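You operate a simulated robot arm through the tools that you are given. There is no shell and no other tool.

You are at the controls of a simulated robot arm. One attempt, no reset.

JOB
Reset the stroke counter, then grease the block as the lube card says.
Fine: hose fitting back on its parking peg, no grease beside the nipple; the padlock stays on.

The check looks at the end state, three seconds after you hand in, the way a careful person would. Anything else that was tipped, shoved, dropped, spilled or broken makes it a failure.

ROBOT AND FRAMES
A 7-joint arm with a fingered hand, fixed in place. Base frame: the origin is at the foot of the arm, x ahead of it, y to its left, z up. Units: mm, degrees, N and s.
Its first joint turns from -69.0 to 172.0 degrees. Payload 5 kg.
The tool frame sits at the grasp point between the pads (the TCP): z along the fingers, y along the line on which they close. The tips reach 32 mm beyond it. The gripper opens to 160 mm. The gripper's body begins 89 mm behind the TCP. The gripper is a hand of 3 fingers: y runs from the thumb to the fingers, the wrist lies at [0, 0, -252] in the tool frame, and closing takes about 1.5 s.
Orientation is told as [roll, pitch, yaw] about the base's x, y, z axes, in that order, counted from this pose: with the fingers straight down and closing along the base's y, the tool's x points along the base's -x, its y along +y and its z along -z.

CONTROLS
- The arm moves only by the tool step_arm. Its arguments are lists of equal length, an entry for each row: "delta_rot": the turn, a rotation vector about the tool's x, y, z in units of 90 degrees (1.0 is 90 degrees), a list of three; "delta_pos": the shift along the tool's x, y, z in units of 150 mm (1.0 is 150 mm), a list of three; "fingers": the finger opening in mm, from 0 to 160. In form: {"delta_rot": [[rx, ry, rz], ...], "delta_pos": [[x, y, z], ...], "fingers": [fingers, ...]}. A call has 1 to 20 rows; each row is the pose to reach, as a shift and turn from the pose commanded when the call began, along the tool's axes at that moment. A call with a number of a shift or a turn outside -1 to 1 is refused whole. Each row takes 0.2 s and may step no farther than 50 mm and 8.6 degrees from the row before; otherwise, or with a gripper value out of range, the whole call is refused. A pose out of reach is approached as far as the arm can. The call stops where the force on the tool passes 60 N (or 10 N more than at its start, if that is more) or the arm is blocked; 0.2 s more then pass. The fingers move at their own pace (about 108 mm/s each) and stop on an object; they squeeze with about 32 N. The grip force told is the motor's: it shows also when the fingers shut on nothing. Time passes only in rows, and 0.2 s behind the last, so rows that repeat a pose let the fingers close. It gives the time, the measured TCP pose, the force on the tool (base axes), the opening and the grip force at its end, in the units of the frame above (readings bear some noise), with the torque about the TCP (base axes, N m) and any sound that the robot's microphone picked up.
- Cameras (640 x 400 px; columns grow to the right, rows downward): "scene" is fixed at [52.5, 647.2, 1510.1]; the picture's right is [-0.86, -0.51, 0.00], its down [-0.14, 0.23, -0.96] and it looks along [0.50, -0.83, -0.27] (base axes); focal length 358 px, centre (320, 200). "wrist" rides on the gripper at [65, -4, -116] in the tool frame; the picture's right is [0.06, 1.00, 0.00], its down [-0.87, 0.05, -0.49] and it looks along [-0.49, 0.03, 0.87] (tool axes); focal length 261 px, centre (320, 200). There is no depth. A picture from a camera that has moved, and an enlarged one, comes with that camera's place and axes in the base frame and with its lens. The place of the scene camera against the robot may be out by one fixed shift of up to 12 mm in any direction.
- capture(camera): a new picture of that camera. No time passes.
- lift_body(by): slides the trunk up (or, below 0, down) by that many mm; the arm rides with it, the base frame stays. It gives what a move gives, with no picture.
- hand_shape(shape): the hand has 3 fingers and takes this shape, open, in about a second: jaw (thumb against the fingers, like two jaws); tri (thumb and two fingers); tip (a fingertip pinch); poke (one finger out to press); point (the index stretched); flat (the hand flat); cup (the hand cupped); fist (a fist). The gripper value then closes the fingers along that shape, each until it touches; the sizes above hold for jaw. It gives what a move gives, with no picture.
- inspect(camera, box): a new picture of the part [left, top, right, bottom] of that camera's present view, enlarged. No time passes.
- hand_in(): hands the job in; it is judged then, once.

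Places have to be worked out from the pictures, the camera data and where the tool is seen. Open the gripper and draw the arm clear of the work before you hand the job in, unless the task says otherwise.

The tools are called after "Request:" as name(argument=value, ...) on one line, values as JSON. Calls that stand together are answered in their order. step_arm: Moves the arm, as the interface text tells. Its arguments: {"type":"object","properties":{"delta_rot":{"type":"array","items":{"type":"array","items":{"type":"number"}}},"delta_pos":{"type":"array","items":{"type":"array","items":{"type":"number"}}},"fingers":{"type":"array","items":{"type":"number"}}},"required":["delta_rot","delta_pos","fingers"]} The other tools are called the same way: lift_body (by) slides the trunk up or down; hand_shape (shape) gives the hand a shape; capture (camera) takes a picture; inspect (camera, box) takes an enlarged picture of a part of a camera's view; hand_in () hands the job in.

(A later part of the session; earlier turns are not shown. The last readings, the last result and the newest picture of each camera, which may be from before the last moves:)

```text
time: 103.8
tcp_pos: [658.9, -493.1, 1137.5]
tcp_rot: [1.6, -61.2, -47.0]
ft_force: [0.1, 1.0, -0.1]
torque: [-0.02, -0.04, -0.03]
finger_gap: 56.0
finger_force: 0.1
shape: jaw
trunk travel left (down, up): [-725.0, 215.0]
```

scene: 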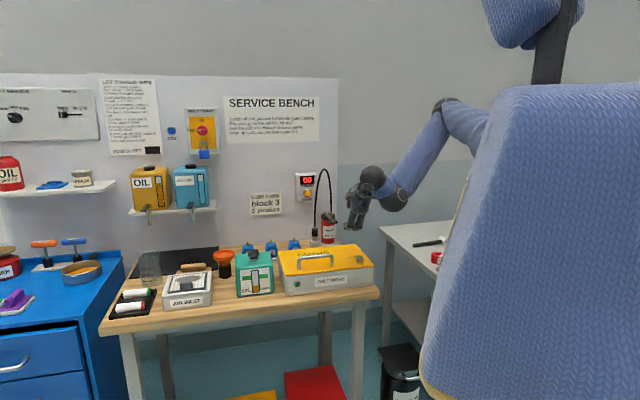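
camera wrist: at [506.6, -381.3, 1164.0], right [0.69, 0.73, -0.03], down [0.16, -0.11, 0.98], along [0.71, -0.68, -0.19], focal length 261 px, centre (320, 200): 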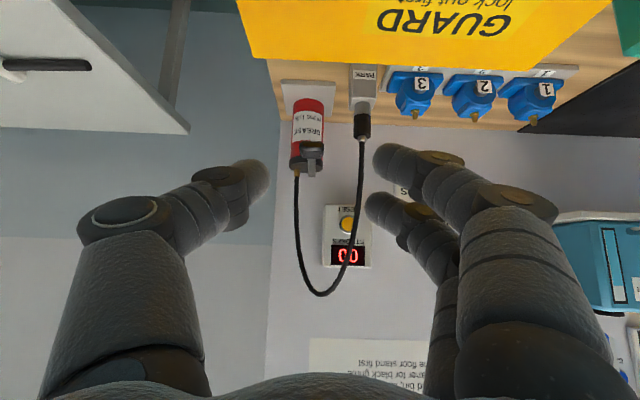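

Fully reached. I keep going the same way: out 60 mm and up, then the trunk down.

Request:
step_arm(delta_rot=[[0, 0, 0], [0, 0, 0], [0, 0, 0], [0, 0, 0]], delta_pos=[[-0.15, 0.053, 0.075], [-0.3, 0.107, 0.15], [-0.451, 0.16, 0.225], [-0.451, 0.16, 0.225]], fingers=[56, 56, 56, 56])

Request:
lift_body(by=-50)

```text
time: 104.8
tcp_pos: [717.8, -520.4, 1182.4]
tcp_rot: [1.6, -61.2, -47.2]
ft_force: [-1.0, 0.0, -0.1]
torque: [0.0, -0.01, -0.01]
finger_gap: 56.2
finger_force: 0.2
shape: jaw
trunk travel left (down, up): [-725.0, 215.0]
```

```text
time: 105.7
tcp_pos: [718.2, -520.9, 1131.1]
tcp_rot: [1.7, -61.3, -47.0]
ft_force: [0.5, 0.8, 0.0]
torque: [-0.02, -0.01, 0.0]
finger_gap: 56.2
finger_force: 0.1
shape: jaw
trunk travel left (down, up): [-675.0, 265.0]
```

Still no limits hit. I continue to (770, -560).

Request:
step_arm(delta_rot=[[0, 0, 0], [0, 0, 0], [0, 0, 0], [0, 0, 0]], delta_pos=[[-0.135, 0.023, 0.089], [-0.27, 0.046, 0.178], [-0.404, 0.069, 0.267], [-0.404, 0.069, 0.267]], fingers=[56, 56, 56, 56])

Request:
capture(camera="wrist")

Request:
capture(camera="scene")

```text
time: 106.7
tcp_pos: [733.1, -541.7, 1165.7]
tcp_rot: [1.2, -63.3, -47.1]
ft_force: [1.2, 0.2, 0.0]
torque: [-0.01, -0.02, -0.04]
finger_gap: 56.4
finger_force: 0.0
shape: jaw
out of reach, approached as far as the arm can: row 1, 2, 3, 4
trunk travel left (down, up): [-675.0, 265.0]
```

```text
taken
camera wrist: at [638.6, -447.5, 1161.4], right [0.7, 0.71, -0.05], down [0.0, 0.06, 1.0], along [0.72, -0.7, 0.05], focal length 261 px, centre (320, 200)
```

wrist: 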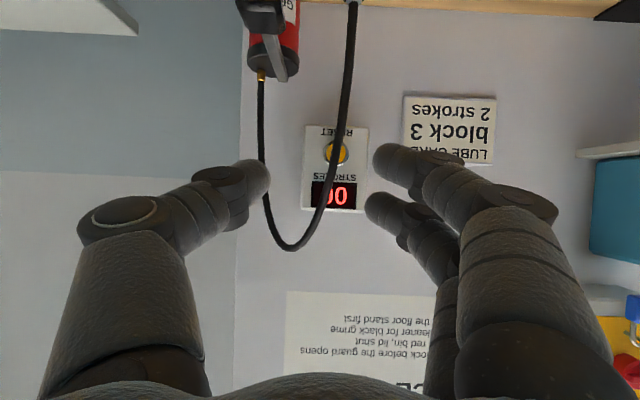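

```text
taken
```

scene: 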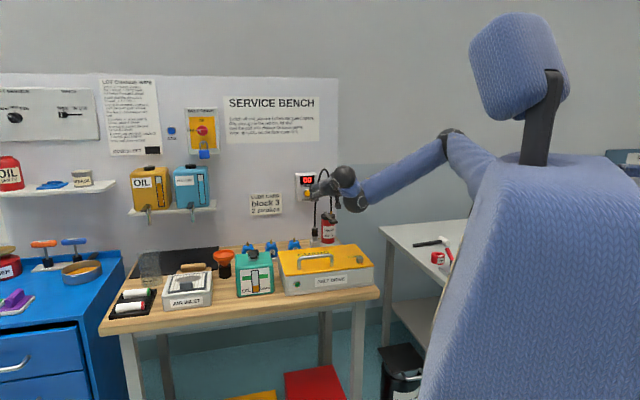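

The extension limit depends on how steep the forearm is, so I go out and down instead of up.

Request:
step_arm(delta_rot=[[0, 0, 0], [0, 0, 0], [0, 0, 0], [0, 0, 0]], delta_pos=[[0.058, 0.031, 0.16], [0.117, 0.061, 0.32], [0.176, 0.092, 0.482], [0.176, 0.092, 0.482]], fingers=[56, 56, 56, 56])

Request:
capture(camera="wrist")

```text
time: 107.7
tcp_pos: [720.0, -528.5, 1136.1]
tcp_rot: [1.3, -61.5, -47.1]
ft_force: [0.0, -0.8, -0.7]
torque: [0.05, 0.0, -0.01]
finger_gap: 56.3
finger_force: 0.1
shape: jaw
out of reach, approached as far as the arm can: row 1, 2, 3, 4
trunk travel left (down, up): [-675.0, 265.0]
```

```text
taken
camera wrist: at [625.4, -435.6, 1135.1], right [0.7, 0.72, -0.04], down [0.02, 0.04, 1.0], along [0.72, -0.7, 0.02], focal length 261 px, centre (320, 200)
```

wrist: 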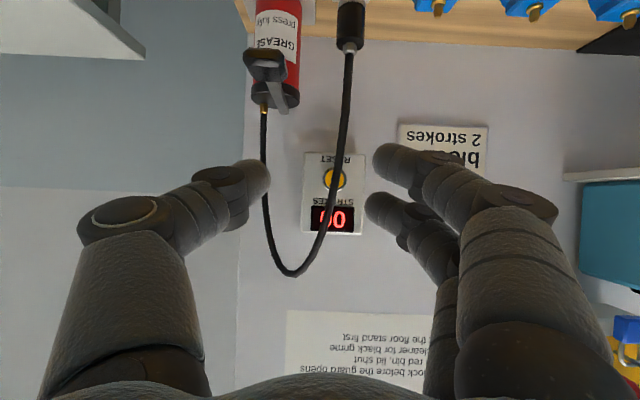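

I now think the wrist link folds because the roll joint only spans about ±90° around a neutral roll. In the button pose it was unfolded. So I roll back -90° to that neutral attitude, and then tilt downward by turning around the forearm axis.

Request:
step_arm(delta_rot=[[0, 0, -0.09], [0, 0, -0.18], [0, 0, -0.27], [0, 0, -0.36], [0, 0, -0.45], [0, 0, -0.54], [0, 0, -0.63], [0, 0, -0.72], [0, 0, -0.81], [0, 0, -0.9], [0, 0, -0.98], [0, 0, -0.98]], delta_pos=[[0, 0, 0], [0, 0, 0], [0, 0, 0], [0, 0, 0], [0, 0, 0], [0, 0, 0], [0, 0, 0], [0, 0, 0], [0, 0, 0], [0, 0, 0], [0, 0, 0], [0, 0, 0]], fingers=[56, 56, 56, 56, 56, 56, 56, 56, 56, 56, 56, 56])

Request:
inspect(camera="scene", box=[290, 100, 490, 225])

```text
time: 110.3
tcp_pos: [719.6, -524.9, 1136.5]
tcp_rot: [-61.3, -2.3, 43.4]
ft_force: [0.4, -0.2, -0.1]
torque: [0.02, 0.02, 0.02]
finger_gap: 56.4
finger_force: 0.0
shape: jaw
trunk travel left (down, up): [-675.0, 265.0]
```

```text
3.20 times, centred on (390, 162) of scene
camera zoom: at [52.5, 647.2, 1510.1], right [-0.86, -0.51, 0.0], down [-0.14, 0.23, -0.96], along [0.5, -0.83, -0.27], focal length 1146 px, centre (96, 320)
```

zoom: 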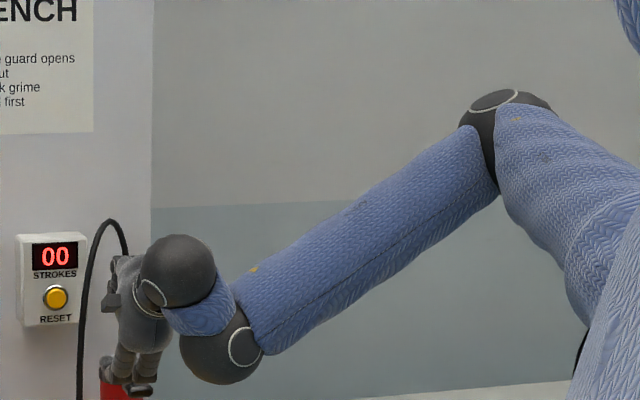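

The link is still folded, but nothing is flagged as limited in this roll. I test a further 15° pitch-down here with the wrist point fixed.

Request:
step_arm(delta_rot=[[-0.055, 0, 0], [-0.11, 0, 0], [-0.167, 0, 0], [-0.167, 0, 0]], delta_pos=[[0, 0.145, -0.01], [0, 0.285, -0.03], [0, 0.43, -0.06], [0, 0.43, -0.06]], fingers=[56, 56, 56, 56])

Request:
inspect(camera="scene", box=[290, 100, 490, 225])

```text
time: 111.3
tcp_pos: [661.9, -506.9, 1093.3]
tcp_rot: [-55.8, -2.8, 44.1]
ft_force: [1.1, -0.5, -0.1]
torque: [-0.02, 0.02, 0.01]
finger_gap: 56.1
finger_force: 0.0
shape: jaw
out of reach, approached as far as the arm can: row 1, 2, 3, 4
trunk travel left (down, up): [-675.0, 265.0]
```

```text
3.20 times, centred on (390, 162) of scene
camera zoom: at [52.5, 647.2, 1510.1], right [-0.86, -0.51, 0.0], down [-0.14, 0.23, -0.96], along [0.5, -0.83, -0.27], focal length 1146 px, centre (96, 320)
```

zoom: 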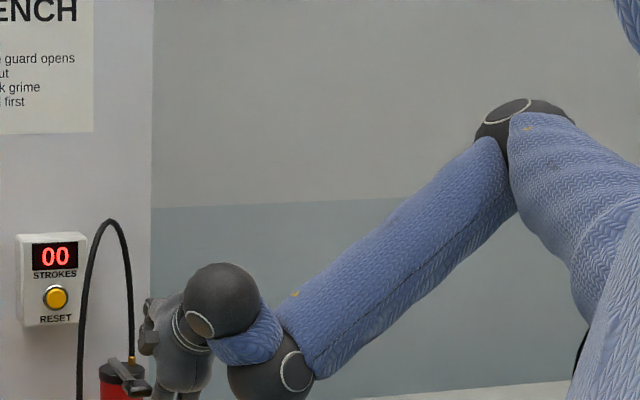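

The key insight is that tilting down must go together with a roll, turning about the forearm's direction, so the link swings down instead of folding up. First I bring the hand back to level in the neutral roll.

Request:
step_arm(delta_rot=[[0.076, 0.015, 0.01], [0.152, 0.029, 0.02], [0.228, 0.044, 0.03], [0.304, 0.058, 0.04], [0.38, 0.073, 0.05], [0.38, 0.073, 0.05]], delta_pos=[[0.036, -0.2, -0.03], [0.072, -0.4, -0.08], [0.107, -0.59, -0.14], [0.143, -0.77, -0.22], [0.179, -0.943, -0.302], [0.179, -0.943, -0.302]], fingers=[56, 56, 56, 56, 56, 56])

Request:
lift_body(by=120)

Request:
inspect(camera="scene", box=[290, 60, 530, 210])

```text
time: 112.7
tcp_pos: [669.7, -560.4, 1231.2]
tcp_rot: [-89.6, -5.2, 36.6]
ft_force: [-0.4, 0.7, 0.2]
torque: [0.0, 0.02, 0.0]
finger_gap: 55.8
finger_force: 0.1
shape: jaw
trunk travel left (down, up): [-675.0, 265.0]
```

```text
time: 114.2
tcp_pos: [670.0, -559.0, 1351.0]
tcp_rot: [-89.6, -5.1, 36.7]
ft_force: [0.2, -0.1, 0.0]
torque: [-0.02, -0.02, -0.02]
finger_gap: 55.9
finger_force: 0.0
shape: jaw
trunk travel left (down, up): [-795.0, 145.0]
```

```text
2.67 times, centred on (410, 135) of scene
camera zoom: at [52.5, 647.2, 1510.1], right [-0.86, -0.51, 0.0], down [-0.14, 0.23, -0.96], along [0.5, -0.83, -0.27], focal length 955 px, centre (80, 373)
```

zoom: 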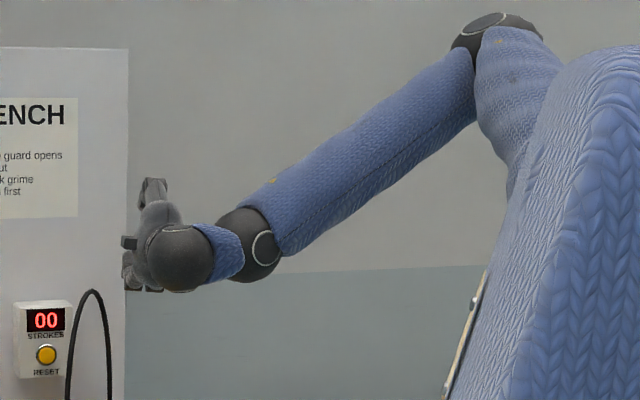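

Fully reached, and the link is now straight in line with the forearm. I turn the hand about the forearm direction by 52° in 7.5° steps with the wrist point held, to swing it to the right and then downward.

Request:
step_arm(delta_rot=[[-0.0478, 0.0474, 0.0493], [-0.0955, 0.0948, 0.0987], [-0.1433, 0.1423, 0.148], [-0.191, 0.1897, 0.1973], [-0.2388, 0.2371, 0.2467], [-0.2865, 0.2845, 0.296], [-0.3343, 0.3319, 0.3453], [-0.3343, 0.3319, 0.3453]], delta_pos=[[0.12, 0.1305, -0.0093], [0.228, 0.2685, -0.0372], [0.3226, 0.4115, -0.083], [0.4017, 0.5572, -0.1462], [0.4643, 0.703, -0.2254], [0.5091, 0.8466, -0.3196], [0.5356, 0.9852, -0.4269], [0.5356, 0.9852, -0.4269]], fingers=[56, 56, 56, 56, 56, 56, 56, 56])

Request:
inspect(camera="scene", box=[290, 60, 530, 210])

```text
time: 116.0
tcp_pos: [537.8, -627.9, 1126.2]
tcp_rot: [-48.6, -27.4, 1.3]
ft_force: [-0.5, 0.3, -0.1]
torque: [-0.01, -0.02, -0.03]
finger_gap: 55.9
finger_force: 0.0
shape: jaw
out of reach, approached as far as the arm can: row 2, 3, 4, 5, 6, 7, 8
trunk travel left (down, up): [-795.0, 145.0]
```

```text
2.67 times, centred on (410, 135) of scene
camera zoom: at [52.5, 647.2, 1510.1], right [-0.86, -0.51, 0.0], down [-0.14, 0.23, -0.96], along [0.5, -0.83, -0.27], focal length 955 px, centre (80, 373)
```

zoom: 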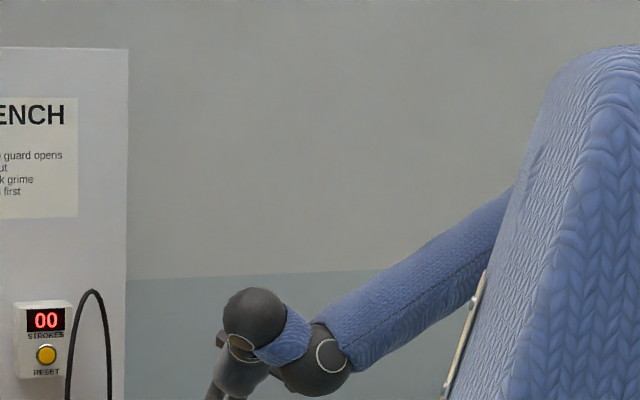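

The orientation followed, but the arm swung right and low. I try to bring the hand back left and up with the orientation fixed.

Request:
step_arm(delta_rot=[[0, 0, 0], [0, 0, 0], [0, 0, 0], [0, 0, 0], [0, 0, 0]], delta_pos=[[0.1, 0.05, -0.2], [0.2, 0.1, -0.4], [0.3, 0.15, -0.6], [0.4, 0.2, -0.8], [0.4, 0.2, -0.8]], fingers=[56, 56, 56, 56, 56])

Request:
capture(camera="scene")

Request:
capture(camera="wrist")

```text
time: 117.2
tcp_pos: [501.1, -591.1, 1112.9]
tcp_rot: [-48.6, -27.5, 1.5]
ft_force: [0.1, 0.2, 0.3]
torque: [-0.03, -0.01, 0.03]
finger_gap: 56.0
finger_force: 0.1
shape: jaw
out of reach, approached as far as the arm can: row 1, 2, 3, 4, 5
trunk travel left (down, up): [-795.0, 145.0]
```

```text
taken
```

scene: 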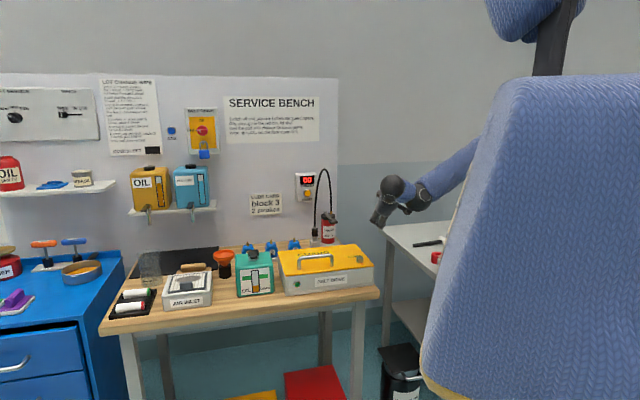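

```text
taken
camera wrist: at [404.6, -510.4, 1154.3], right [0.27, 0.67, -0.69], down [0.63, 0.42, 0.66], along [0.73, -0.61, -0.3], focal length 261 px, centre (320, 200)
```

wrist: 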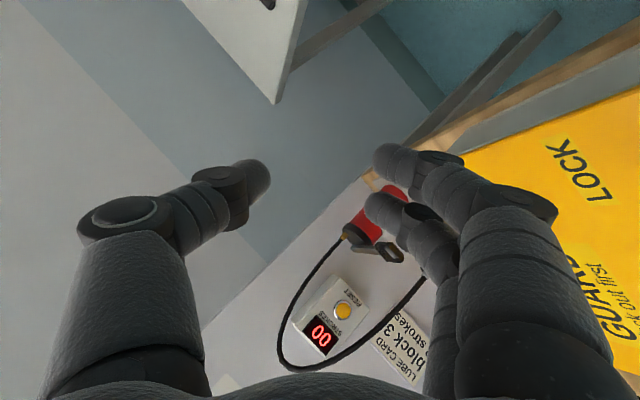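

I pushed partly the wrong way there. Now I command a clean move forward, left and up, (+60, +150, +80) in base axes, with the orientation held.

Request:
step_arm(delta_rot=[[0, 0, 0], [0, 0, 0], [0, 0, 0], [0, 0, 0], [0, 0, 0], [0, 0, 0]], delta_pos=[[-0.126, 0.09, -0.186], [-0.252, 0.18, -0.372], [-0.378, 0.27, -0.558], [-0.504, 0.36, -0.744], [-0.63, 0.449, -0.93], [-0.63, 0.449, -0.93]], fingers=[56, 56, 56, 56, 56, 56])

Request:
inspect(camera="scene", box=[290, 60, 530, 210])

```text
time: 118.6
tcp_pos: [513.2, -580.4, 1105.4]
tcp_rot: [-48.5, -28.2, 2.4]
ft_force: [-0.5, -0.3, 0.0]
torque: [0.01, 0.04, 0.0]
finger_gap: 55.8
finger_force: 0.0
shape: jaw
out of reach, approached as far as the arm can: row 1, 2, 3, 4, 5, 6
trunk travel left (down, up): [-795.0, 145.0]
```

```text
2.67 times, centred on (410, 135) of scene
camera zoom: at [52.5, 647.2, 1510.1], right [-0.86, -0.51, 0.0], down [-0.14, 0.23, -0.96], along [0.5, -0.83, -0.27], focal length 955 px, centre (80, 373)
```

zoom: 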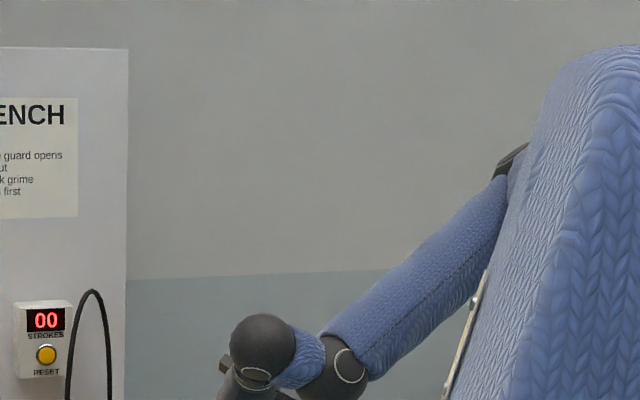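

Stuck: the hand is in line with the forearm, so the wrist-bend joint is at its straight limit. I test the bend direction that should be free, swinging the pointing 15° further right with the wrist point held.

Request:
step_arm(delta_rot=[[0.025, 0.038, 0.033], [0.05, 0.075, 0.065], [0.075, 0.11, 0.097], [0.075, 0.11, 0.097]], delta_pos=[[0.13, -0.05, 0], [0.26, -0.1, 0], [0.4, -0.14, -0.03], [0.4, -0.14, -0.03]], fingers=[56, 56, 56, 56])

Request:
inspect(camera="scene", box=[290, 60, 530, 210])

```text
time: 119.6
tcp_pos: [434.1, -648.6, 1058.6]
tcp_rot: [-48.0, -28.6, -12.0]
ft_force: [0.6, -0.4, -0.7]
torque: [0.0, 0.01, 0.0]
finger_gap: 56.1
finger_force: 0.2
shape: jaw
out of reach, approached as far as the arm can: row 1, 2, 3, 4
trunk travel left (down, up): [-795.0, 145.0]
```

```text
2.67 times, centred on (410, 135) of scene
camera zoom: at [52.5, 647.2, 1510.1], right [-0.86, -0.51, 0.0], down [-0.14, 0.23, -0.96], along [0.5, -0.83, -0.27], focal length 955 px, centre (80, 373)
```

zoom: 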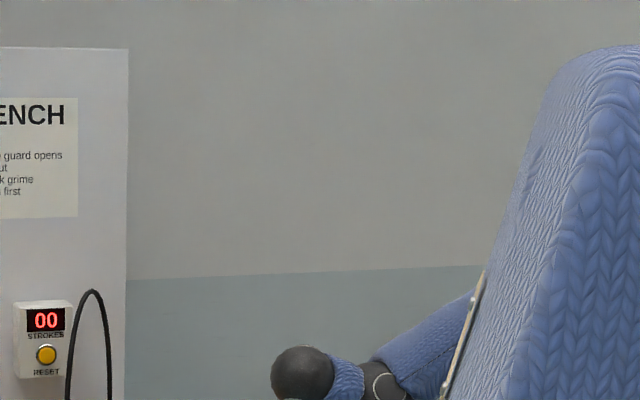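

That direction is not free either. I undo it: swing the pointing back left 35° while moving the hand left and up.

Request:
step_arm(delta_rot=[[-0.045, -0.06, -0.055], [-0.09, -0.12, -0.11], [-0.135, -0.18, -0.165], [-0.18, -0.24, -0.22], [-0.2, -0.28, -0.25], [-0.2, -0.28, -0.25]], delta_pos=[[-0.2, 0.1, -0.1], [-0.4, 0.2, -0.2], [-0.6, 0.3, -0.3], [-0.8, 0.4, -0.4], [-0.95, 0.5, -0.5], [-0.95, 0.5, -0.5]], fingers=[56, 56, 56, 56, 56, 56])

Request:
inspect(camera="scene", box=[290, 60, 530, 210])

```text
time: 121.0
tcp_pos: [567.0, -562.0, 1122.5]
tcp_rot: [-48.6, -27.4, 24.4]
ft_force: [0.2, 0.0, 0.5]
torque: [0.04, -0.01, 0.05]
finger_gap: 56.2
finger_force: 0.1
shape: jaw
out of reach, approached as far as the arm can: row 4, 5, 6
trunk travel left (down, up): [-795.0, 145.0]
```

```text
2.67 times, centred on (410, 135) of scene
camera zoom: at [52.5, 647.2, 1510.1], right [-0.86, -0.51, 0.0], down [-0.14, 0.23, -0.96], along [0.5, -0.83, -0.27], focal length 955 px, centre (80, 373)
```

zoom: 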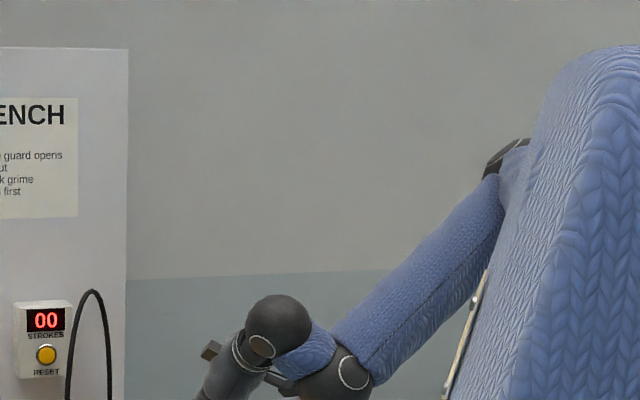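

I probe systematically which small motions are free from here, with six short test moves along and about the base axes.

Request:
step_arm(delta_rot=[[0, 0, 0], [0, 0, 0]], delta_pos=[[-0.108, 0.005, 0.078], [0, 0, 0]], fingers=[56, 56])

Request:
step_arm(delta_rot=[[0, 0, 0], [0, 0, 0]], delta_pos=[[-0.049, 0.099, -0.074], [0, 0, 0]], fingers=[56, 56])

Request:
step_arm(delta_rot=[[0, 0, 0], [0, 0, 0]], delta_pos=[[-0.061, -0.089, -0.078], [0, 0, 0]], fingers=[56, 56])

Request:
step_arm(delta_rot=[[-0.031, -0.045, -0.039], [0, 0, 0]], delta_pos=[[0, 0, 0], [0, 0, 0]], fingers=[56, 56])

Request:
step_arm(delta_rot=[[-0.025, 0.05, -0.037], [0, 0, 0]], delta_pos=[[0, 0, 0], [0, 0, 0]], fingers=[56, 56])

Request:
step_arm(delta_rot=[[-0.054, 0.003, 0.039], [0, 0, 0]], delta_pos=[[0, 0, 0], [0, 0, 0]], fingers=[56, 56])

```text
time: 121.6
tcp_pos: [560.9, -561.4, 1126.6]
tcp_rot: [-48.3, -27.4, 24.3]
ft_force: [-0.9, 0.0, -0.4]
torque: [-0.01, -0.03, 0.02]
finger_gap: 56.2
finger_force: 0.2
shape: jaw
out of reach, approached as far as the arm can: row 1
trunk travel left (down, up): [-795.0, 145.0]
```

```text
time: 122.2
tcp_pos: [563.9, -561.0, 1126.2]
tcp_rot: [-48.4, -27.4, 24.3]
ft_force: [0.7, -0.8, -0.3]
torque: [0.0, 0.0, 0.01]
finger_gap: 55.9
finger_force: 0.0
shape: jaw
out of reach, approached as far as the arm can: row 2
trunk travel left (down, up): [-795.0, 145.0]
```

```text
time: 122.8
tcp_pos: [563.4, -560.1, 1123.4]
tcp_rot: [-48.3, -27.2, 24.4]
ft_force: [1.4, 0.4, 0.1]
torque: [0.01, 0.02, -0.03]
finger_gap: 56.3
finger_force: 0.0
shape: jaw
trunk travel left (down, up): [-795.0, 145.0]
```

```text
time: 123.4
tcp_pos: [564.2, -557.6, 1124.5]
tcp_rot: [-48.3, -27.3, 24.3]
ft_force: [-0.2, 0.1, -0.1]
torque: [0.03, -0.02, 0.03]
finger_gap: 56.0
finger_force: 0.1
shape: jaw
out of reach, approached as far as the arm can: row 1
trunk travel left (down, up): [-795.0, 145.0]
```

```text
time: 124.0
tcp_pos: [562.3, -559.2, 1124.3]
tcp_rot: [-48.2, -27.4, 24.3]
ft_force: [-0.6, 0.3, 0.2]
torque: [0.02, 0.0, 0.03]
finger_gap: 56.1
finger_force: 0.1
shape: jaw
out of reach, approached as far as the arm can: row 1
trunk travel left (down, up): [-795.0, 145.0]
```

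```text
time: 124.6
tcp_pos: [563.2, -558.8, 1125.1]
tcp_rot: [-48.3, -27.4, 24.3]
ft_force: [0.6, -0.7, -0.6]
torque: [0.02, 0.02, 0.01]
finger_gap: 56.1
finger_force: 0.0
shape: jaw
out of reach, approached as far as the arm can: row 1
trunk travel left (down, up): [-795.0, 145.0]
```

A better fit to all the pictures: this is a right arm whose elbow sits far out to the right, so the wrist is always bent hard. I should swing the hand left and stretch the arm forward to free it. I start by turning the pointing 20° up-left while moving forward-left-up.

Request:
step_arm(delta_rot=[[-0.004, -0.055, 0], [-0.008, -0.11, 0], [-0.01, -0.165, 0], [-0.01, -0.222, 0], [-0.01, -0.222, 0]], delta_pos=[[-0.23, 0.03, -0.087], [-0.46, 0.06, -0.174], [-0.69, 0.09, -0.26], [-0.91, 0.124, -0.347], [-0.91, 0.124, -0.347]], fingers=[56, 56, 56, 56, 56])

Request:
capture(camera="scene")

```text
time: 125.8
tcp_pos: [654.0, -462.8, 1198.9]
tcp_rot: [-58.5, -39.4, 43.4]
ft_force: [-0.2, -0.1, -0.6]
torque: [-0.01, 0.01, -0.03]
finger_gap: 56.1
finger_force: 0.0
shape: jaw
out of reach, approached as far as the arm can: row 1, 2, 3, 4, 5
trunk travel left (down, up): [-795.0, 145.0]
```

```text
taken
```

scene: 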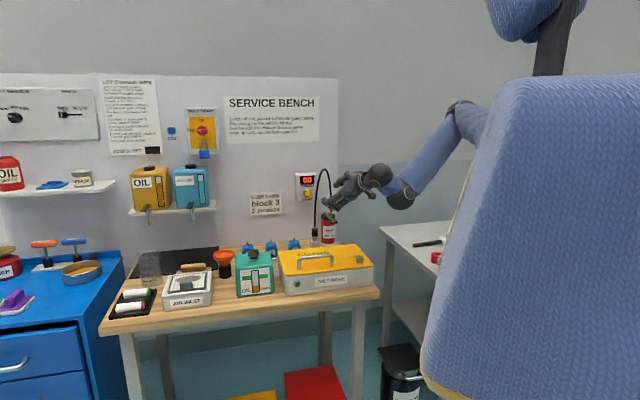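

That worked well. I continue: pointing to straight ahead, hand to about (735, -360, 1270).

Request:
step_arm(delta_rot=[[-0.024, -0.074, 0], [-0.049, -0.148, 0], [-0.073, -0.221, 0], [-0.097, -0.295, 0], [-0.097, -0.295, 0]], delta_pos=[[-0.24, 0.055, 0], [-0.48, 0.11, 0], [-0.72, 0.165, 0], [-0.95, 0.22, 0], [-0.95, 0.22, 0]], fingers=[56, 56, 56, 56, 56])

Request:
capture(camera="scene")

```text
time: 127.0
tcp_pos: [737.7, -358.1, 1271.0]
tcp_rot: [-73.8, -50.7, 78.1]
ft_force: [0.3, 0.9, 0.0]
torque: [-0.01, 0.02, -0.08]
finger_gap: 56.0
finger_force: 0.0
shape: jaw
out of reach, approached as far as the arm can: row 1, 2
trunk travel left (down, up): [-795.0, 145.0]
```

```text
taken
```

scene: 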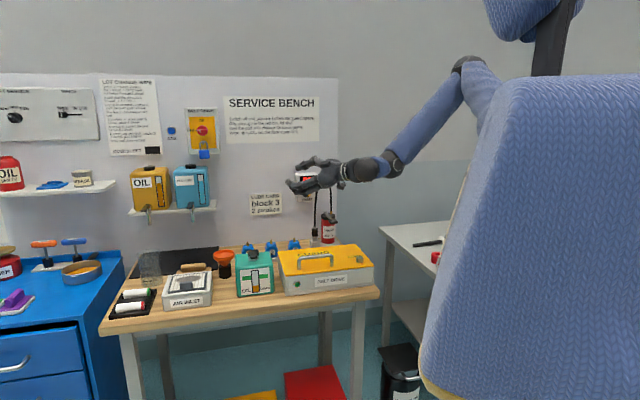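

Unfolded and free now, with the hand pointing straight ahead. I test pitching down 40° from here with the wrist point fixed.

Request:
step_arm(delta_rot=[[-0.055, 0.07, 0], [-0.11, 0.14, 0], [-0.165, 0.209, 0], [-0.22, 0.279, 0], [-0.275, 0.349, 0], [-0.275, 0.349, 0]], delta_pos=[[0.183, 0.145, -0.016], [0.362, 0.287, -0.064], [0.535, 0.425, -0.143], [0.696, 0.554, -0.253], [0.843, 0.673, -0.388], [0.843, 0.673, -0.388]], fingers=[56, 56, 56, 56, 56, 56])

Request:
capture(camera="scene")

```text
time: 128.4
tcp_pos: [650.3, -361.9, 1117.5]
tcp_rot: [-27.0, -30.4, 46.3]
ft_force: [-0.3, -0.2, -0.2]
torque: [0.01, 0.02, -0.01]
finger_gap: 56.1
finger_force: 0.1
shape: jaw
trunk travel left (down, up): [-795.0, 145.0]
```

```text
taken
```

scene: 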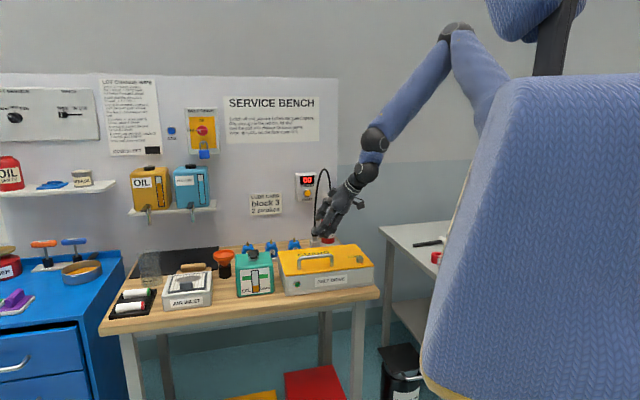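

Fully reached: the wrist now bends down as it did at the start. I now turn to the grasp attitude (60° below level, pointing at the wall, closing line along the bench) at about (689, -489, 1093).

Request:
step_arm(delta_rot=[[0.0258, 0.0203, 0.0831], [0.0516, 0.0406, 0.1661], [0.0774, 0.0609, 0.2492], [0.1032, 0.0812, 0.3322], [0.129, 0.1015, 0.4153], [0.1548, 0.1218, 0.4984], [0.1806, 0.1421, 0.5814], [0.2064, 0.1624, 0.6645], [0.2322, 0.1827, 0.7475], [0.258, 0.203, 0.8306], [0.258, 0.203, 0.8306]], delta_pos=[[0.046, -0.072, 0.028], [0.091, -0.145, 0.056], [0.137, -0.217, 0.084], [0.183, -0.289, 0.112], [0.229, -0.362, 0.14], [0.274, -0.434, 0.168], [0.32, -0.506, 0.196], [0.366, -0.578, 0.224], [0.411, -0.651, 0.252], [0.457, -0.723, 0.28], [0.457, -0.723, 0.28]], fingers=[56, 56, 56, 56, 56, 56, 56, 56, 56, 56, 56])

Request:
capture(camera="wrist")

Request:
capture(camera="scene")

```text
time: 130.8
tcp_pos: [688.6, -487.1, 1093.2]
tcp_rot: [0.0, -30.0, -45.1]
ft_force: [0.2, 0.0, -0.2]
torque: [0.0, 0.0, -0.01]
finger_gap: 55.8
finger_force: 0.1
shape: jaw
trunk travel left (down, up): [-795.0, 145.0]
```

```text
taken
camera wrist: at [605.7, -407.8, 1162.2], right [0.67, 0.74, -0.03], down [0.39, -0.32, 0.86], along [0.63, -0.59, -0.51], focal length 261 px, centre (320, 200)
```

wrist: 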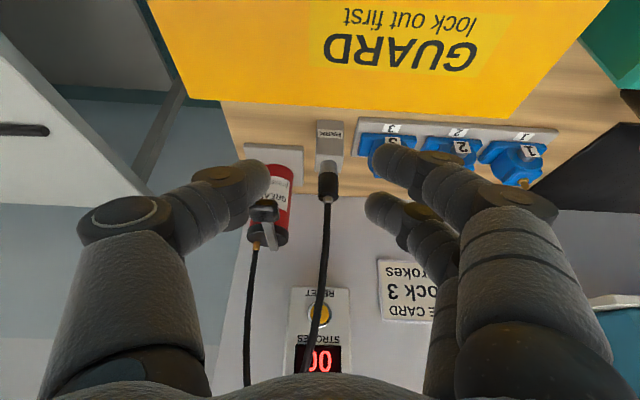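

```text
taken
```

scene: 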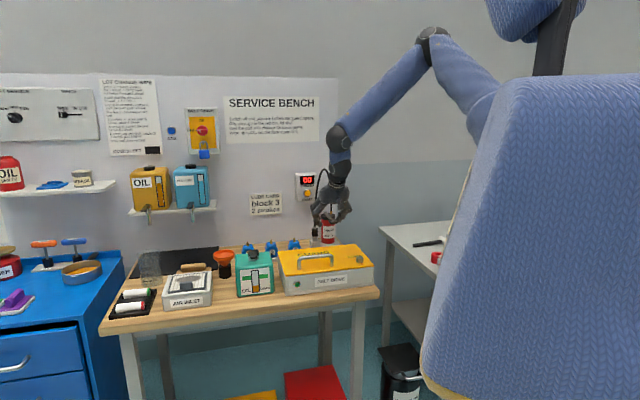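

Exactly the commanded pose with no limits hit. I have measured that the thumb's knuckle bulges about 85 mm sideways, which would foul the lever knob. So I choose 35° below level, coming slightly from the left (azimuth -60°), where it clears. I turn to that while rising.

Request:
step_arm(delta_rot=[[0.0284, -0.069, 0.0309], [0.0567, -0.1379, 0.0619], [0.0851, -0.2069, 0.0928], [0.1134, -0.2758, 0.1237], [0.1134, -0.2758, 0.1237]], delta_pos=[[-0.045, 0.069, -0.161], [-0.089, 0.138, -0.322], [-0.134, 0.206, -0.483], [-0.178, 0.275, -0.644], [-0.178, 0.275, -0.644]], fingers=[56, 56, 56, 56, 56])

Request:
lift_body(by=-120)

Request:
capture(camera="scene")

```text
time: 132.0
tcp_pos: [705.2, -479.2, 1186.1]
tcp_rot: [0.5, -51.7, -58.4]
ft_force: [0.3, 0.4, 0.1]
torque: [-0.02, 0.03, 0.0]
finger_gap: 56.1
finger_force: 0.0
shape: jaw
out of reach, approached as far as the arm can: row 4, 5
trunk travel left (down, up): [-795.0, 145.0]
```

```text
time: 133.5
tcp_pos: [705.4, -478.7, 1066.4]
tcp_rot: [0.6, -51.7, -58.4]
ft_force: [0.3, -0.9, -0.1]
torque: [0.0, -0.03, -0.01]
finger_gap: 56.1
finger_force: 0.1
shape: jaw
trunk travel left (down, up): [-675.0, 265.0]
```

```text
taken
```

scene: 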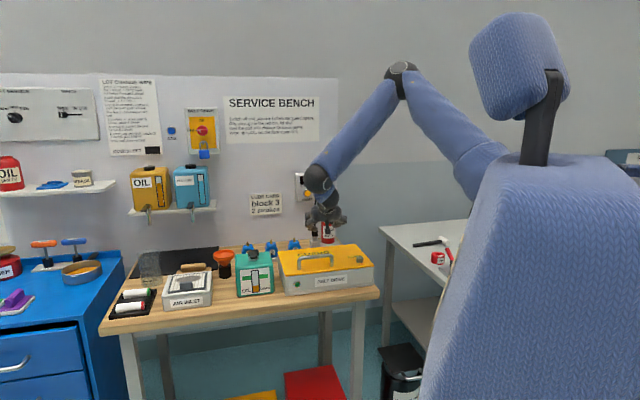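

A slight limit at the end because the forearm is steep. I raise the hand 100 mm by arm and lower the trunk to flatten the forearm.

Request:
step_arm(delta_rot=[[0, 0, 0], [0, 0, 0], [0, 0, 0], [0, 0, 0]], delta_pos=[[-0.174, 0, -0.138], [-0.349, 0, -0.275], [-0.523, 0, -0.413], [-0.523, 0, -0.413]], fingers=[56, 56, 56, 56])

Request:
lift_body(by=-100)

Request:
capture(camera="scene")

```text
time: 134.5
tcp_pos: [704.8, -479.2, 1166.6]
tcp_rot: [0.3, -51.6, -58.3]
ft_force: [0.3, -0.5, -0.3]
torque: [-0.01, 0.05, 0.0]
finger_gap: 55.9
finger_force: 0.1
shape: jaw
trunk travel left (down, up): [-675.0, 265.0]
```

```text
time: 135.9
tcp_pos: [702.7, -479.2, 1066.4]
tcp_rot: [0.5, -51.7, -58.3]
ft_force: [-0.3, -0.2, 0.4]
torque: [0.03, -0.01, 0.0]
finger_gap: 55.9
finger_force: 0.1
shape: jaw
trunk travel left (down, up): [-575.0, 365.0]
```

```text
taken
```

scene: 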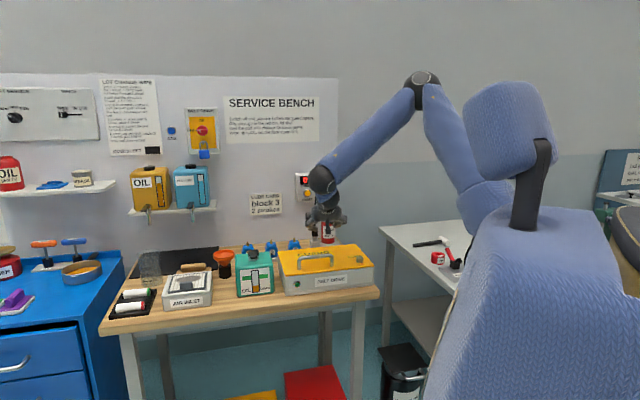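

Good. One more such exchange (80 mm).

Request:
step_arm(delta_rot=[[0, 0, 0], [0, 0, 0], [0, 0, 0], [0, 0, 0]], delta_pos=[[-0.14, 0, -0.11], [-0.28, 0, -0.22], [-0.42, 0, -0.33], [-0.42, 0, -0.33]], fingers=[56, 56, 56, 56])

Request:
lift_body(by=-80)

Request:
capture(camera="wrist")

Request:
capture(camera="scene")

```text
time: 136.9
tcp_pos: [703.1, -480.4, 1145.3]
tcp_rot: [0.4, -51.7, -58.4]
ft_force: [-0.4, 0.4, 0.3]
torque: [0.01, -0.01, -0.04]
finger_gap: 56.1
finger_force: 0.0
shape: jaw
trunk travel left (down, up): [-575.0, 365.0]
```

```text
time: 138.0
tcp_pos: [702.1, -479.3, 1066.7]
tcp_rot: [0.5, -51.8, -58.4]
ft_force: [-0.2, -0.2, -0.4]
torque: [0.0, -0.01, -0.02]
finger_gap: 56.1
finger_force: 0.1
shape: jaw
trunk travel left (down, up): [-495.0, 445.0]
```

```text
taken
camera wrist: at [629.8, -369.8, 1087.8], right [0.83, 0.56, -0.04], down [0.12, -0.1, 0.99], along [0.55, -0.82, -0.15], focal length 261 px, centre (320, 200)
```

wrist: 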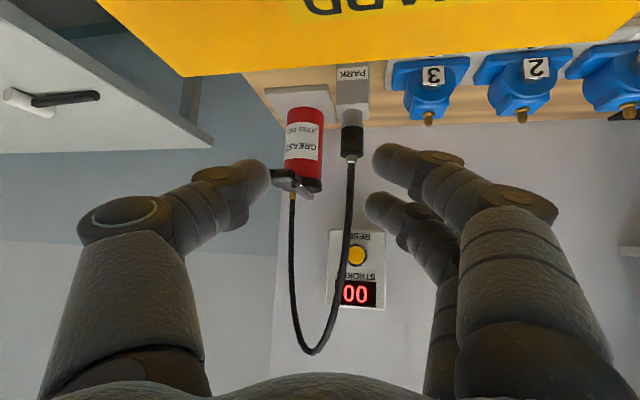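

```text
taken
```

scene: 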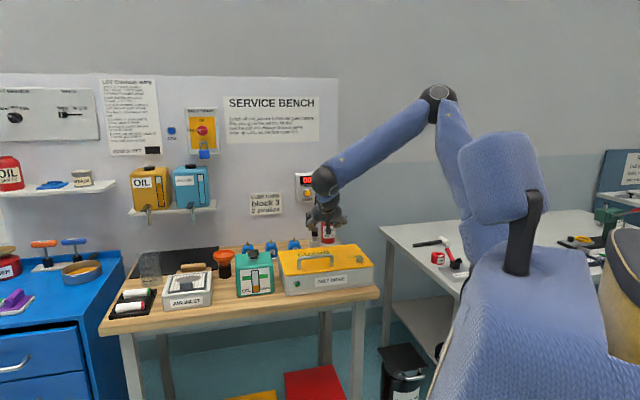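

The posture is now like the start and unconstrained. I zoom in to check the fitting against the fingers.

Request:
inspect(camera="wrist", box=[260, 50, 420, 150])

Request:
inspect(camera="wrist", box=[240, 120, 400, 220])

```text
4.00 times, centred on (340, 100) of wrist
camera zoom: at [629.8, -369.8, 1087.8], right [0.83, 0.56, -0.04], down [0.12, -0.1, 0.99], along [0.55, -0.82, -0.15], focal length 1043 px, centre (240, 600)
```

zoom: 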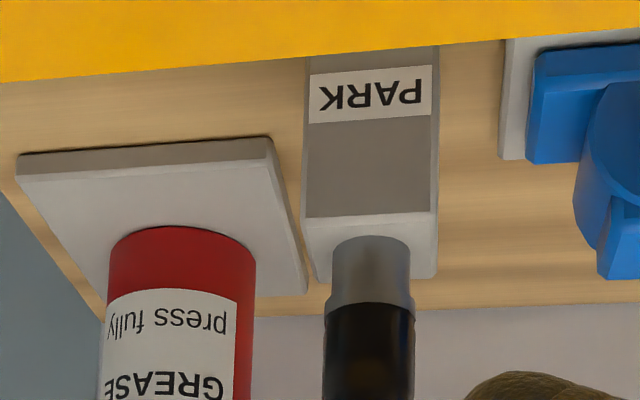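

```text
4.00 times, centred on (320, 170) of wrist
camera zoom: at [629.8, -369.8, 1087.8], right [0.83, 0.56, -0.04], down [0.12, -0.1, 0.99], along [0.55, -0.82, -0.15], focal length 1043 px, centre (320, 320)
```

zoom: 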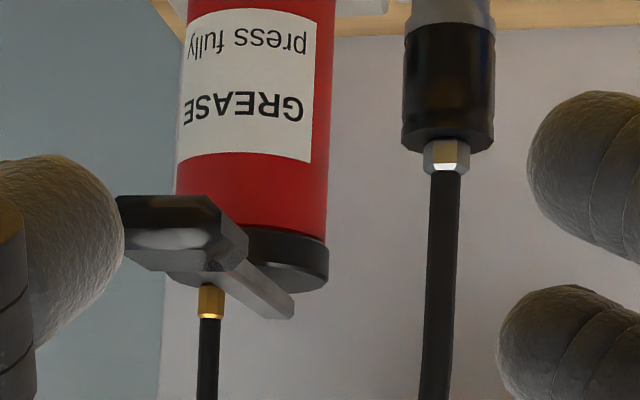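

The estimates agree within a few millimetres. I move to the standoff 100 mm before the grasp along the tool axis.

Request:
step_arm(delta_rot=[[0, 0, 0], [0, 0, 0], [0, 0, 0], [0, 0, 0]], delta_pos=[[-0.061, 0.1, 0.187], [-0.121, 0.2, 0.373], [-0.182, 0.302, 0.56], [-0.182, 0.302, 0.56]], fingers=[56, 56, 56, 56])

Request:
capture(camera="wrist")

Request:
inspect(camera="scene", box=[270, 170, 400, 251])

```text
time: 139.0
tcp_pos: [786.9, -526.0, 1038.9]
tcp_rot: [0.6, -51.8, -58.5]
ft_force: [-0.7, -0.2, 0.0]
torque: [-0.01, 0.01, -0.04]
finger_gap: 55.9
finger_force: 0.2
shape: jaw
trunk travel left (down, up): [-495.0, 445.0]
```

```text
taken
camera wrist: at [713.0, -416.6, 1059.6], right [0.83, 0.56, -0.04], down [0.12, -0.1, 0.99], along [0.55, -0.82, -0.15], focal length 261 px, centre (320, 200)
```

wrist: 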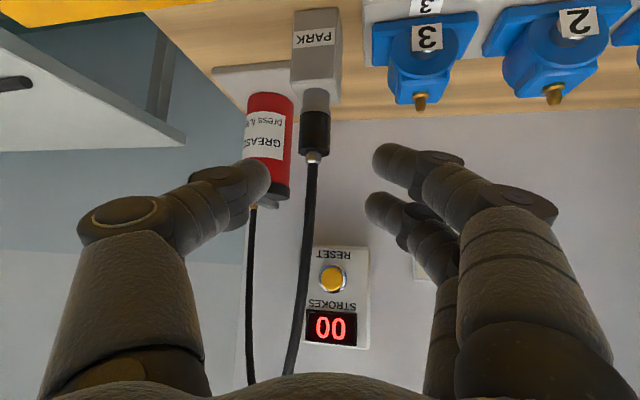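

```text
4.92 times, centred on (335, 210) of scene
camera zoom: at [52.5, 647.2, 1510.1], right [-0.86, -0.51, 0.0], down [-0.14, 0.23, -0.96], along [0.5, -0.83, -0.27], focal length 1763 px, centre (246, 148)
```

zoom: 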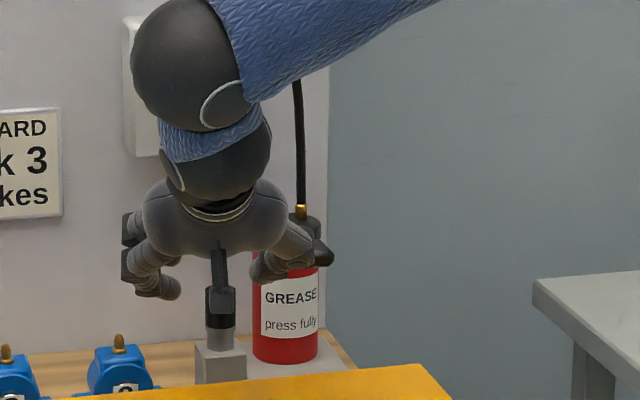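

Accurate to a few mm: the fitting is about 5 mm toward the thumb side. I advance 60 mm with that correction.

Request:
step_arm(delta_rot=[[0, 0, 0], [0, 0, 0], [0, 0, 0], [0, 0, 0], [0, 0, 0]], delta_pos=[[0.01, -0.033, 0.1], [0.015, -0.033, 0.2], [0.02, -0.033, 0.3], [0.02, -0.033, 0.4], [0.02, -0.033, 0.4]], fingers=[56, 56, 56, 56, 56])

Request:
capture(camera="wrist")

Request:
inspect(camera="scene", box=[290, 190, 370, 240])

```text
time: 140.2
tcp_pos: [804.0, -565.8, 997.0]
tcp_rot: [0.5, -51.7, -58.4]
ft_force: [0.7, 0.3, -0.8]
torque: [0.01, -0.03, -0.03]
finger_gap: 56.2
finger_force: 0.2
shape: jaw
trunk travel left (down, up): [-495.0, 445.0]
```

```text
taken
camera wrist: at [731.6, -456.7, 1018.7], right [0.83, 0.56, -0.04], down [0.12, -0.1, 0.99], along [0.55, -0.82, -0.15], focal length 261 px, centre (320, 200)
```

wrist: 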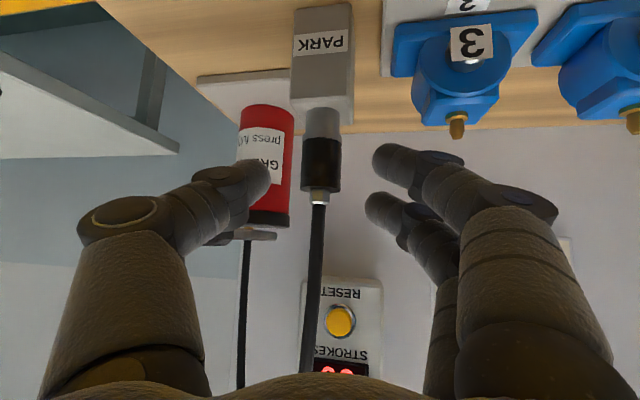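

```text
8.00 times, centred on (330, 215) of scene
camera zoom: at [52.5, 647.2, 1510.1], right [-0.86, -0.51, 0.0], down [-0.14, 0.23, -0.96], along [0.5, -0.83, -0.27], focal length 2865 px, centre (240, 80)
```

zoom: 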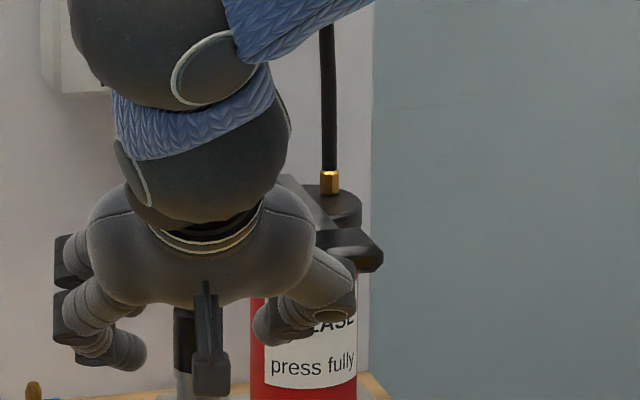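

The fitting is centred between the fingers and the thumb is clear of the knob. I advance the last 40 mm.

Request:
step_arm(delta_rot=[[0, 0, 0], [0, 0, 0], [0, 0, 0], [0, 0, 0], [0, 0, 0]], delta_pos=[[-0.005, 0, 0.07], [-0.01, 0, 0.14], [-0.015, 0, 0.2], [-0.02, 0, 0.267], [-0.02, 0, 0.267]], fingers=[56, 56, 56, 56, 56])

Request:
capture(camera="wrist")

Request:
inspect(camera="scene", box=[290, 190, 370, 240])

```text
time: 141.4
tcp_pos: [822.6, -595.3, 975.4]
tcp_rot: [0.5, -51.7, -58.3]
ft_force: [-0.2, 0.1, -0.1]
torque: [0.01, 0.0, -0.01]
finger_gap: 56.0
finger_force: 0.1
shape: jaw
trunk travel left (down, up): [-495.0, 445.0]
```

```text
taken
camera wrist: at [749.8, -485.2, 996.9], right [0.83, 0.56, -0.04], down [0.12, -0.1, 0.99], along [0.55, -0.82, -0.15], focal length 261 px, centre (320, 200)
```

wrist: 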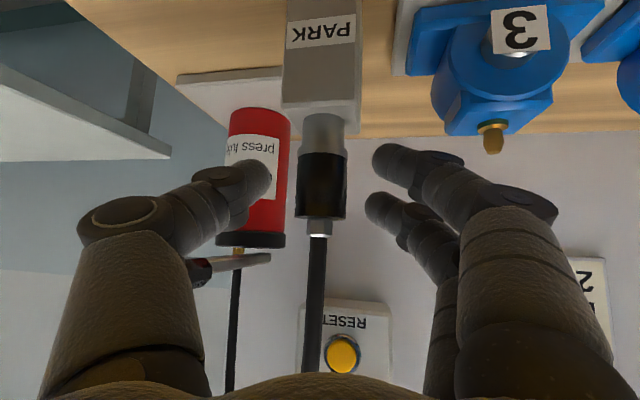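

```text
8.00 times, centred on (330, 215) of scene
camera zoom: at [52.5, 647.2, 1510.1], right [-0.86, -0.51, 0.0], down [-0.14, 0.23, -0.96], along [0.5, -0.83, -0.27], focal length 2865 px, centre (240, 80)
```

zoom: 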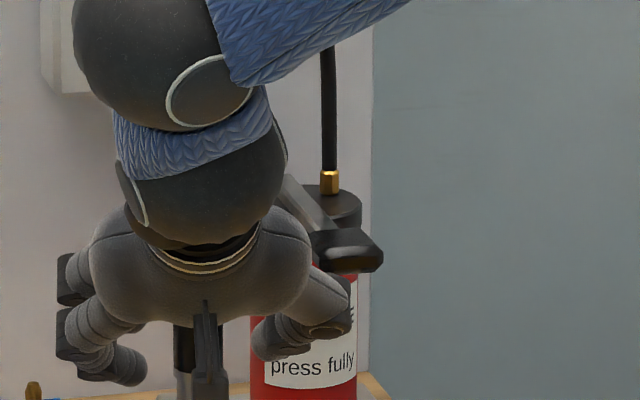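

The sleeve sits centred between the thumb and the two fingertips at the right depth. I close the fingers.

Request:
step_arm(delta_rot=[[0, 0, 0], [0, 0, 0], [0, 0, 0], [0, 0, 0], [0, 0, 0], [0, 0, 0], [0, 0, 0]], delta_pos=[[0, 0, 0], [0, 0, 0], [0, 0, 0], [0, 0, 0], [0, 0, 0], [0, 0, 0], [0, 0, 0]], fingers=[40, 24, 10, 10, 10, 10, 10])

Request:
capture(camera="wrist")

Request:
inspect(camera="scene", box=[290, 190, 370, 240])

```text
time: 143.0
tcp_pos: [822.3, -594.8, 975.5]
tcp_rot: [0.5, -51.7, -58.4]
ft_force: [-0.4, 0.7, 4.6]
torque: [0.03, 0.01, 0.0]
finger_gap: 14.4
finger_force: 32.1
shape: jaw
trunk travel left (down, up): [-495.0, 445.0]
```

```text
taken
camera wrist: at [749.7, -485.1, 997.4], right [0.83, 0.56, -0.04], down [0.12, -0.1, 0.99], along [0.55, -0.82, -0.15], focal length 261 px, centre (320, 200)
```

wrist: 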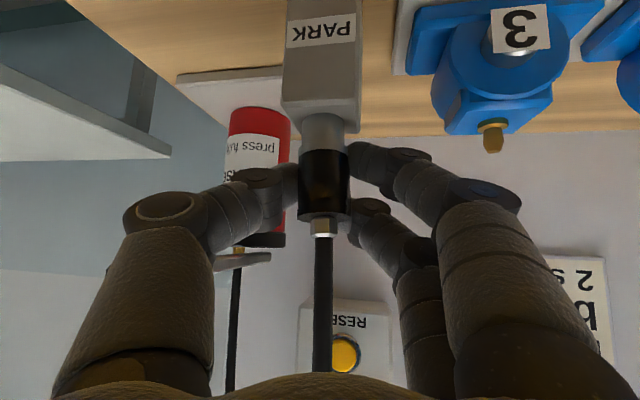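

```text
8.00 times, centred on (330, 215) of scene
camera zoom: at [52.5, 647.2, 1510.1], right [-0.86, -0.51, 0.0], down [-0.14, 0.23, -0.96], along [0.5, -0.83, -0.27], focal length 2865 px, centre (240, 80)
```

zoom: 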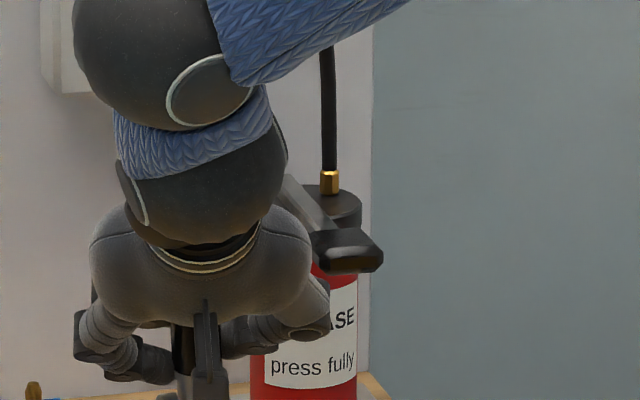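

The grip is firm (32 N on the sleeve). I lift straight up 40 mm with the arm.

Request:
step_arm(delta_rot=[[0, 0, 0], [0, 0, 0], [0, 0, 0], [0, 0, 0], [0, 0, 0]], delta_pos=[[-0.052, 0, -0.041], [-0.105, 0, -0.083], [-0.157, 0, -0.124], [-0.209, 0, -0.165], [-0.209, 0, -0.165]], fingers=[10, 10, 10, 10, 10])

Request:
capture(camera="wrist")

Request:
inspect(camera="scene", box=[290, 180, 386, 240])

```text
time: 144.2
tcp_pos: [822.9, -595.4, 1013.7]
tcp_rot: [0.5, -51.7, -58.4]
ft_force: [0.5, 0.6, -1.3]
torque: [0.05, -0.02, -0.01]
finger_gap: 12.2
finger_force: 31.6
shape: jaw
trunk travel left (down, up): [-495.0, 445.0]
```

```text
taken
camera wrist: at [750.1, -485.9, 1034.8], right [0.83, 0.56, -0.04], down [0.12, -0.1, 0.99], along [0.55, -0.82, -0.15], focal length 261 px, centre (320, 200)
```

wrist: 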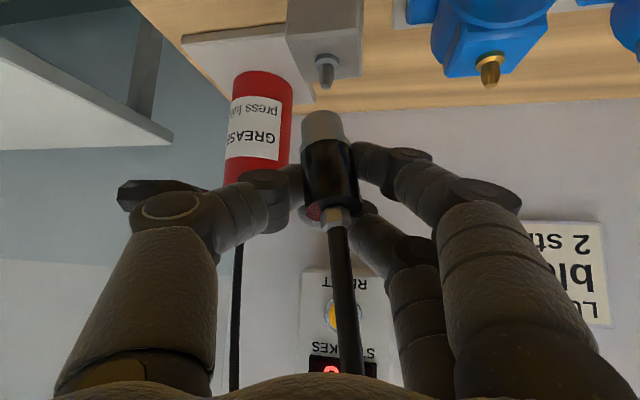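

```text
6.67 times, centred on (338, 210) of scene
camera zoom: at [52.5, 647.2, 1510.1], right [-0.86, -0.51, 0.0], down [-0.14, 0.23, -0.96], along [0.5, -0.83, -0.27], focal length 2388 px, centre (200, 133)
```

zoom: 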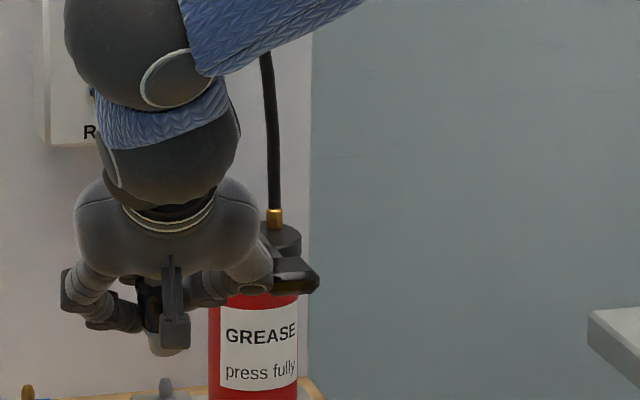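

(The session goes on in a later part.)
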